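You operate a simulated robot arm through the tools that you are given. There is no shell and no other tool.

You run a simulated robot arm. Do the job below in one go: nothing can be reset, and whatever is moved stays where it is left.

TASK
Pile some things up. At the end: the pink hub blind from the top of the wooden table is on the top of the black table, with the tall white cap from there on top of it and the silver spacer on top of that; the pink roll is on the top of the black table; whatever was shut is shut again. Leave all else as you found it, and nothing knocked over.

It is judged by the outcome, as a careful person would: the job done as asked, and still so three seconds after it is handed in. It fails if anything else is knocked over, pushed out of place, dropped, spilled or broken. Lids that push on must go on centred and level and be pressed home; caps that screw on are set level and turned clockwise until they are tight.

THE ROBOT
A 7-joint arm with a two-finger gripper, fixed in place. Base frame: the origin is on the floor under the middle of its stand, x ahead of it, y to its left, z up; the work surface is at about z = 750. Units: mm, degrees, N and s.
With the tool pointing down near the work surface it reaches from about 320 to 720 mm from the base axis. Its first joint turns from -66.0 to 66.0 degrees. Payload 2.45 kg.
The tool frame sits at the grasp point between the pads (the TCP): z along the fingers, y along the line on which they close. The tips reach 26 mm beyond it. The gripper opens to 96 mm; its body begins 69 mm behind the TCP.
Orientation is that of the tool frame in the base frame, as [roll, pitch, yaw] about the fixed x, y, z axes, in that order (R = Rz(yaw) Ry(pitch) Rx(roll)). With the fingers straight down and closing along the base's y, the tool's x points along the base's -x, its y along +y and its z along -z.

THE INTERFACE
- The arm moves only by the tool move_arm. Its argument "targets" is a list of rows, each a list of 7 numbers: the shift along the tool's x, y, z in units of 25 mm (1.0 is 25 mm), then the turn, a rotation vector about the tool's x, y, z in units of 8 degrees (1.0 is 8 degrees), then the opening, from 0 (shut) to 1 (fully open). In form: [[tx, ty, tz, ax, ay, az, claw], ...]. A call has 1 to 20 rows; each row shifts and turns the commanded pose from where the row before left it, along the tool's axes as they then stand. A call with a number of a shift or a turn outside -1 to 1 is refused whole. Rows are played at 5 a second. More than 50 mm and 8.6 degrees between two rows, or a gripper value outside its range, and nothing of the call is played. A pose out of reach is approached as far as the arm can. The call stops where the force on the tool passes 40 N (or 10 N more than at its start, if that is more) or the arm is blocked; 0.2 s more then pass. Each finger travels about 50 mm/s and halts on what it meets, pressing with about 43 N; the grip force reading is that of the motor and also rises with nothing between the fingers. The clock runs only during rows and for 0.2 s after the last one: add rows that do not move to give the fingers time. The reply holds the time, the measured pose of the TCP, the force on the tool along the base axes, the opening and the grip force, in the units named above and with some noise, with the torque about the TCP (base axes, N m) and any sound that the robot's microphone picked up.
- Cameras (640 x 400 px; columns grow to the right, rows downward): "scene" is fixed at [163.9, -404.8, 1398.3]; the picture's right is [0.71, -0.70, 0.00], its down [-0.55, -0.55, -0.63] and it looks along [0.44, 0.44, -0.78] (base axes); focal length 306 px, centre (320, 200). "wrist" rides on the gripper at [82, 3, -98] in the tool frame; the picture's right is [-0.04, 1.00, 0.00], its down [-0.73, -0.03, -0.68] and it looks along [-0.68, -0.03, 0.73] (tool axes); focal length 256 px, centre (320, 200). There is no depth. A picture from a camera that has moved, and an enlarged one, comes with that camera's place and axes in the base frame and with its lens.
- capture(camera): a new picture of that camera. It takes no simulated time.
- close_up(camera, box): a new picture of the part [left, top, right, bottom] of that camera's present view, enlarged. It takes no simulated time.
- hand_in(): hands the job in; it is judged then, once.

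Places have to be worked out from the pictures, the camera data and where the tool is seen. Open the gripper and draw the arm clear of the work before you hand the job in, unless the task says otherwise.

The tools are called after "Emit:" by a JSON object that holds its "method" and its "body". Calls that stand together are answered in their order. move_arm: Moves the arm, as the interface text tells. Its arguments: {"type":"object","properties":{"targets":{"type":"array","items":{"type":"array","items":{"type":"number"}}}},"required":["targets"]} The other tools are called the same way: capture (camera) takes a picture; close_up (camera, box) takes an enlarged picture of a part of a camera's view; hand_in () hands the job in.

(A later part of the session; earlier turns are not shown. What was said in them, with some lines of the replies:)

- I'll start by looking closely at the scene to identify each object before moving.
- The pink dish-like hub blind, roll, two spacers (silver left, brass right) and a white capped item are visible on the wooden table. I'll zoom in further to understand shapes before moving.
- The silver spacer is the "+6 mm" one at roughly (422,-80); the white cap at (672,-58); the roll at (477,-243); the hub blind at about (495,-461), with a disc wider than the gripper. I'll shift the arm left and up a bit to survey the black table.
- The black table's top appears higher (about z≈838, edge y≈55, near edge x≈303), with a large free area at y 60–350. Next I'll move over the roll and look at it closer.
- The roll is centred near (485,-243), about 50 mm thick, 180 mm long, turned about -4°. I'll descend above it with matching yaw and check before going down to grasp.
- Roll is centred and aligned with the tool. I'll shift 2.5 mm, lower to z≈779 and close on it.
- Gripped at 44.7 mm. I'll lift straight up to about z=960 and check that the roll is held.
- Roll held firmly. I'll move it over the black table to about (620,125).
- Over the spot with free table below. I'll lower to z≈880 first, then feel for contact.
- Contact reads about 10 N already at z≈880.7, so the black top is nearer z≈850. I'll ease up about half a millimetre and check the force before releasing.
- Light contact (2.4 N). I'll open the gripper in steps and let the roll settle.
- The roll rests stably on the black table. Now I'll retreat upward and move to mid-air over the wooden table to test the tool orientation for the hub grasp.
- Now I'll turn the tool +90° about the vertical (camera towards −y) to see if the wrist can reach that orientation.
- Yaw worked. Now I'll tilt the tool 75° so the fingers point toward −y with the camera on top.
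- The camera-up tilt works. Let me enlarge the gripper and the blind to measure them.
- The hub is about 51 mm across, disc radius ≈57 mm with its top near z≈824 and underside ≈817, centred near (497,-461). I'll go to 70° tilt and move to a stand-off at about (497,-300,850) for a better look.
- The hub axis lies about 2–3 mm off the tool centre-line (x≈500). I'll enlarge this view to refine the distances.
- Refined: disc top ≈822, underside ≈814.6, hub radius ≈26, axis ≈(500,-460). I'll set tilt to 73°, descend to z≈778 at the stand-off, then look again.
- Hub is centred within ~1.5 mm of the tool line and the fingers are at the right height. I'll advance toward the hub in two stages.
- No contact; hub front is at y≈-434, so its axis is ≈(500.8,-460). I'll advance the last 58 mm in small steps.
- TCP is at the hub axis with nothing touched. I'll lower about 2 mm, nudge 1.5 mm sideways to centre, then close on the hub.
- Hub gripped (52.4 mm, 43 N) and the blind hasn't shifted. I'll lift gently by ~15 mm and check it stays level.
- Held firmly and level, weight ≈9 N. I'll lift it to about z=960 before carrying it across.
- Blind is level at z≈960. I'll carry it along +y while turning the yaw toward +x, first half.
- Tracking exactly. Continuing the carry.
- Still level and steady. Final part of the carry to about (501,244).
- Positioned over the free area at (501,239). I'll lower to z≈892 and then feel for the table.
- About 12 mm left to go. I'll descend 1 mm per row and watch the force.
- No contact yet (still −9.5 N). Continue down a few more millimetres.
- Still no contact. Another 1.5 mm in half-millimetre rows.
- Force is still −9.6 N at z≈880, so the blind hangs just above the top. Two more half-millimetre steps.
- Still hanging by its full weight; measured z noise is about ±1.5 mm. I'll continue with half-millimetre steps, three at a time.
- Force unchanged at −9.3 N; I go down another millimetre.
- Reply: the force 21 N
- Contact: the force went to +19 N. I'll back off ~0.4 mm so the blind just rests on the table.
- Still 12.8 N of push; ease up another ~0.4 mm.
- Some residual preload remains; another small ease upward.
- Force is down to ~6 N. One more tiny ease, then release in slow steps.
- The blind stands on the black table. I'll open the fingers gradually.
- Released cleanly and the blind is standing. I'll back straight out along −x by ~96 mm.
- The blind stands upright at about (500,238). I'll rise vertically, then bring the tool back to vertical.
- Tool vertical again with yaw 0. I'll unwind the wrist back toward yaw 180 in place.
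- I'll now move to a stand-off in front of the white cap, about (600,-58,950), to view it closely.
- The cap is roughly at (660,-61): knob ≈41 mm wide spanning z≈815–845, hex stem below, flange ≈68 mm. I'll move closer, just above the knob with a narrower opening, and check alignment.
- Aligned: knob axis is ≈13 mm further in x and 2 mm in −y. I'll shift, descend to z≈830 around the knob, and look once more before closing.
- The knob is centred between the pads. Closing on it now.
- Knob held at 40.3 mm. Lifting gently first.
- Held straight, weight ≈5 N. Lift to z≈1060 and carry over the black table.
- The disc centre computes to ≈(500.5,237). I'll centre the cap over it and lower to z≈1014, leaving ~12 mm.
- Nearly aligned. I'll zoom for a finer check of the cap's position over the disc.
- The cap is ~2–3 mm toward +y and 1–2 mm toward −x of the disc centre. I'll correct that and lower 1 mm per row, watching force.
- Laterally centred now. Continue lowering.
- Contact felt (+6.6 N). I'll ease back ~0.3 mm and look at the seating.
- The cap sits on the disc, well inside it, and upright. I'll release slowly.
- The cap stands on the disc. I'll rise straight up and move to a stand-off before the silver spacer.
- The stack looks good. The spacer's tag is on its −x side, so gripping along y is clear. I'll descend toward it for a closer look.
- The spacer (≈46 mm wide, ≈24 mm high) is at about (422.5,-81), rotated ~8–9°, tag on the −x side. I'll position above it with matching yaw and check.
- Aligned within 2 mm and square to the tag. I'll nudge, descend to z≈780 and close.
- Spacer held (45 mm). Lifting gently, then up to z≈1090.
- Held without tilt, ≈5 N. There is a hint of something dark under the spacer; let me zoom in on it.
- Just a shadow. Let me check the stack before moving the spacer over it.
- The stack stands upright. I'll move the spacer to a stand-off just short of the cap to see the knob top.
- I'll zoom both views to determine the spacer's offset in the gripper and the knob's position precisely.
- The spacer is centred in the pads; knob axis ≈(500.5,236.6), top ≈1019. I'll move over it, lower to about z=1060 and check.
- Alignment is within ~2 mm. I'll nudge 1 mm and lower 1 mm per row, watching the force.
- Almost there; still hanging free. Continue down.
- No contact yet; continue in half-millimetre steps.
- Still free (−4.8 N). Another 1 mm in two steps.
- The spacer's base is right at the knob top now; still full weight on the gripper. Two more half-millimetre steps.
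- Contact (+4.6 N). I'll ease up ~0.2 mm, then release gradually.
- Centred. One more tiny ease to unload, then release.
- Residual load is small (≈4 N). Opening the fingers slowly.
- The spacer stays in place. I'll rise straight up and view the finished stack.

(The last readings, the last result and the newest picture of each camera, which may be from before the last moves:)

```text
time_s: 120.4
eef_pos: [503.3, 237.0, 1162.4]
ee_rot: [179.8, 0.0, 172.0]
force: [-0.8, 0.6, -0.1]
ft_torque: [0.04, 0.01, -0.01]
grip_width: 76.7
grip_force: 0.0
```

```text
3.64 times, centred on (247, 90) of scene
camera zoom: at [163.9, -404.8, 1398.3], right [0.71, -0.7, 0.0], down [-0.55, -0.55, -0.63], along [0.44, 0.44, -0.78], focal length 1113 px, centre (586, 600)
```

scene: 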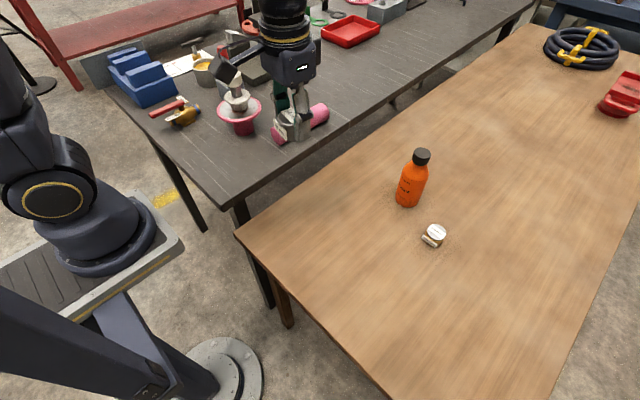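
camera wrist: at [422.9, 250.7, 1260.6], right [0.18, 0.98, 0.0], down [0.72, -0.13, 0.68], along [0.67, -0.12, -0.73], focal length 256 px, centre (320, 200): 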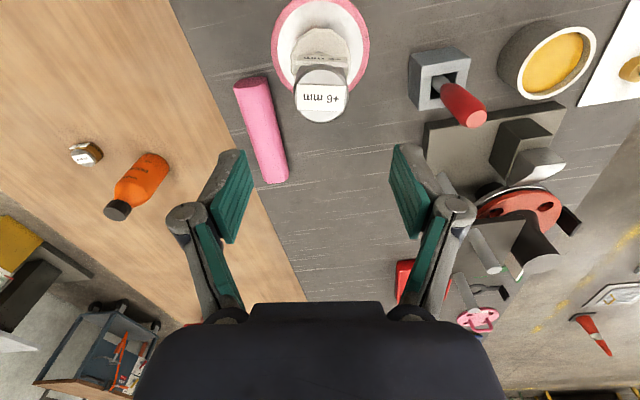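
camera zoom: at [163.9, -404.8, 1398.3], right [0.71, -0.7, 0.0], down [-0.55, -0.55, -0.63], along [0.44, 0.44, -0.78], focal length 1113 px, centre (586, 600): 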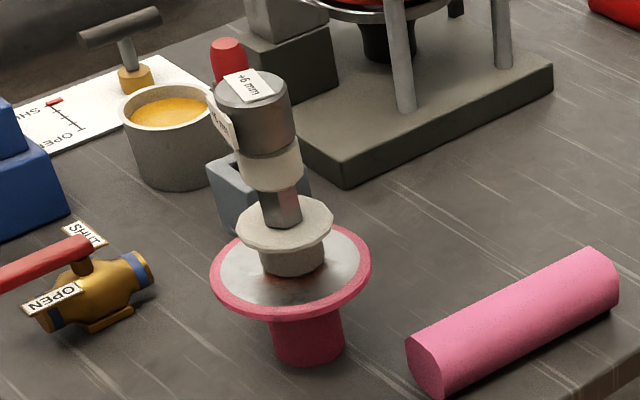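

The pile is complete and upright: blind, cap, spacer; the roll lies next to it. I'll draw the arm clear to near its start position and open the gripper.

Emit:
{"method": "move_arm", "body": {"targets": [[0.288, -0.977, 0, 0, 0, 0, 0.8], [0.288, -0.977, 0, 0, 0, 0, 0.8], [0.288, -0.977, 0, 0, 0, 0, 0.9], [0.288, -0.977, 0, 0, 0, 0, 1], [0.288, -0.977, 0, 0, 0, 0, 1], [0.288, -0.977, 0, 0, 0, 0, 1], [0.288, -0.977, 0, 0, 0, 0, 1], [0.288, -0.977, 0, 0, 0, 0, 1], [0.288, -0.977, 0, 0, 0, 0, 1], [0.288, -0.977, 0, 0, 0, 0, 1], [0.288, -0.977, 0, 0, 0, 0, 1], [0.288, -0.977, 0, 0, 0, 0, 1], [0.288, -0.977, 0, 0, 0, 0, 1], [0.288, -0.977, 0, 0, 0, 0, 1], [0.288, -0.977, 0, 0, 0, 0, 1], [0, 0, 0, 0, 0, -1, 1], [0, 0, 0, 0, 0, 0, 1]]}}

Emit:
{"method": "capture", "body": {"camera": "scene"}}

Emit:
{"method": "capture", "body": {"camera": "wrist"}}

Emit:
{"method": "close_up", "body": {"camera": "scene", "box": [150, 35, 350, 155]}}

```text
time_s: 124.0
eef_pos: [345.5, -110.7, 1163.5]
ee_rot: [179.9, 0.0, -180.0]
force: [0.0, -0.4, 0.1]
ft_torque: [-0.01, -0.01, 0.0]
grip_width: 95.8
grip_force: 0.0
```

```text
taken
```

scene: 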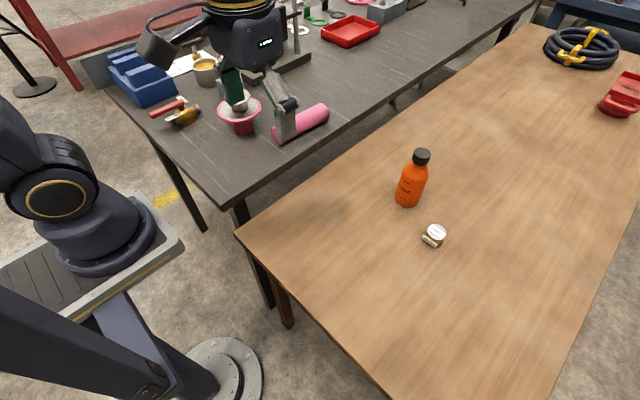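

```text
taken
camera wrist: at [262.8, -107.7, 1261.1], right [0.04, 1.0, 0.0], down [0.73, -0.03, 0.68], along [0.68, -0.03, -0.73], focal length 256 px, centre (320, 200)
```

wrist: 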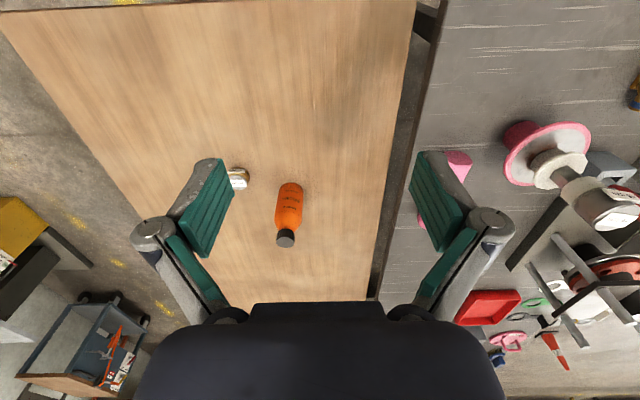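

```text
3.20 times, centred on (250, 95) of scene
camera zoom: at [163.9, -404.8, 1398.3], right [0.71, -0.7, 0.0], down [-0.55, -0.55, -0.63], along [0.44, 0.44, -0.78], focal length 979 px, centre (544, 536)
```

zoom: 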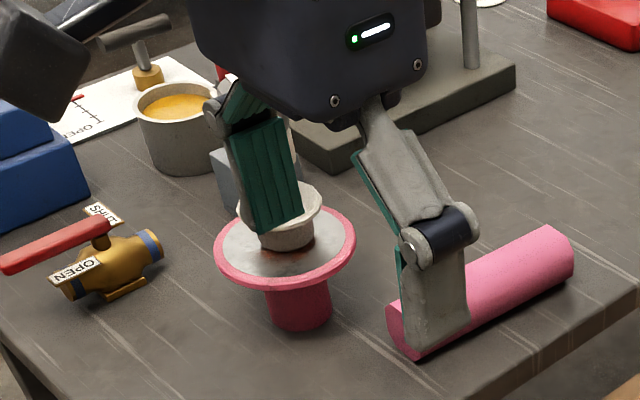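

The stack stands upright in both views. The bottle, brass spacer, valve and everything else are where they were. Nothing that was shut was opened, the gripper is open and the arm is clear, so I'm handing in.

Emit:
{"method": "hand_in", "body": {}}

```text
The job is handed in.
```

The pile is built, and I've handed the job in; no verdict has come back yet. Everything was standing upright and steady in the last pictures, taken just before hand-in.

- **Pile:** the pink hub blind is on the black table at about (500, 238). The tall white cap is on top of it and the silver "+6 mm" spacer is on the cap. Each sits centred to within a few millimetres by my estimate.
- **Roll:** the pink roll lies on the black table at about (620, 124), clear of the pile.
- **Everything else:** nothing was opened, so there was nothing to shut again. The bottle, brass spacer and valve look unmoved, and nothing was knocked over.
- **Arm:** the gripper is open and the arm is back near its starting position.
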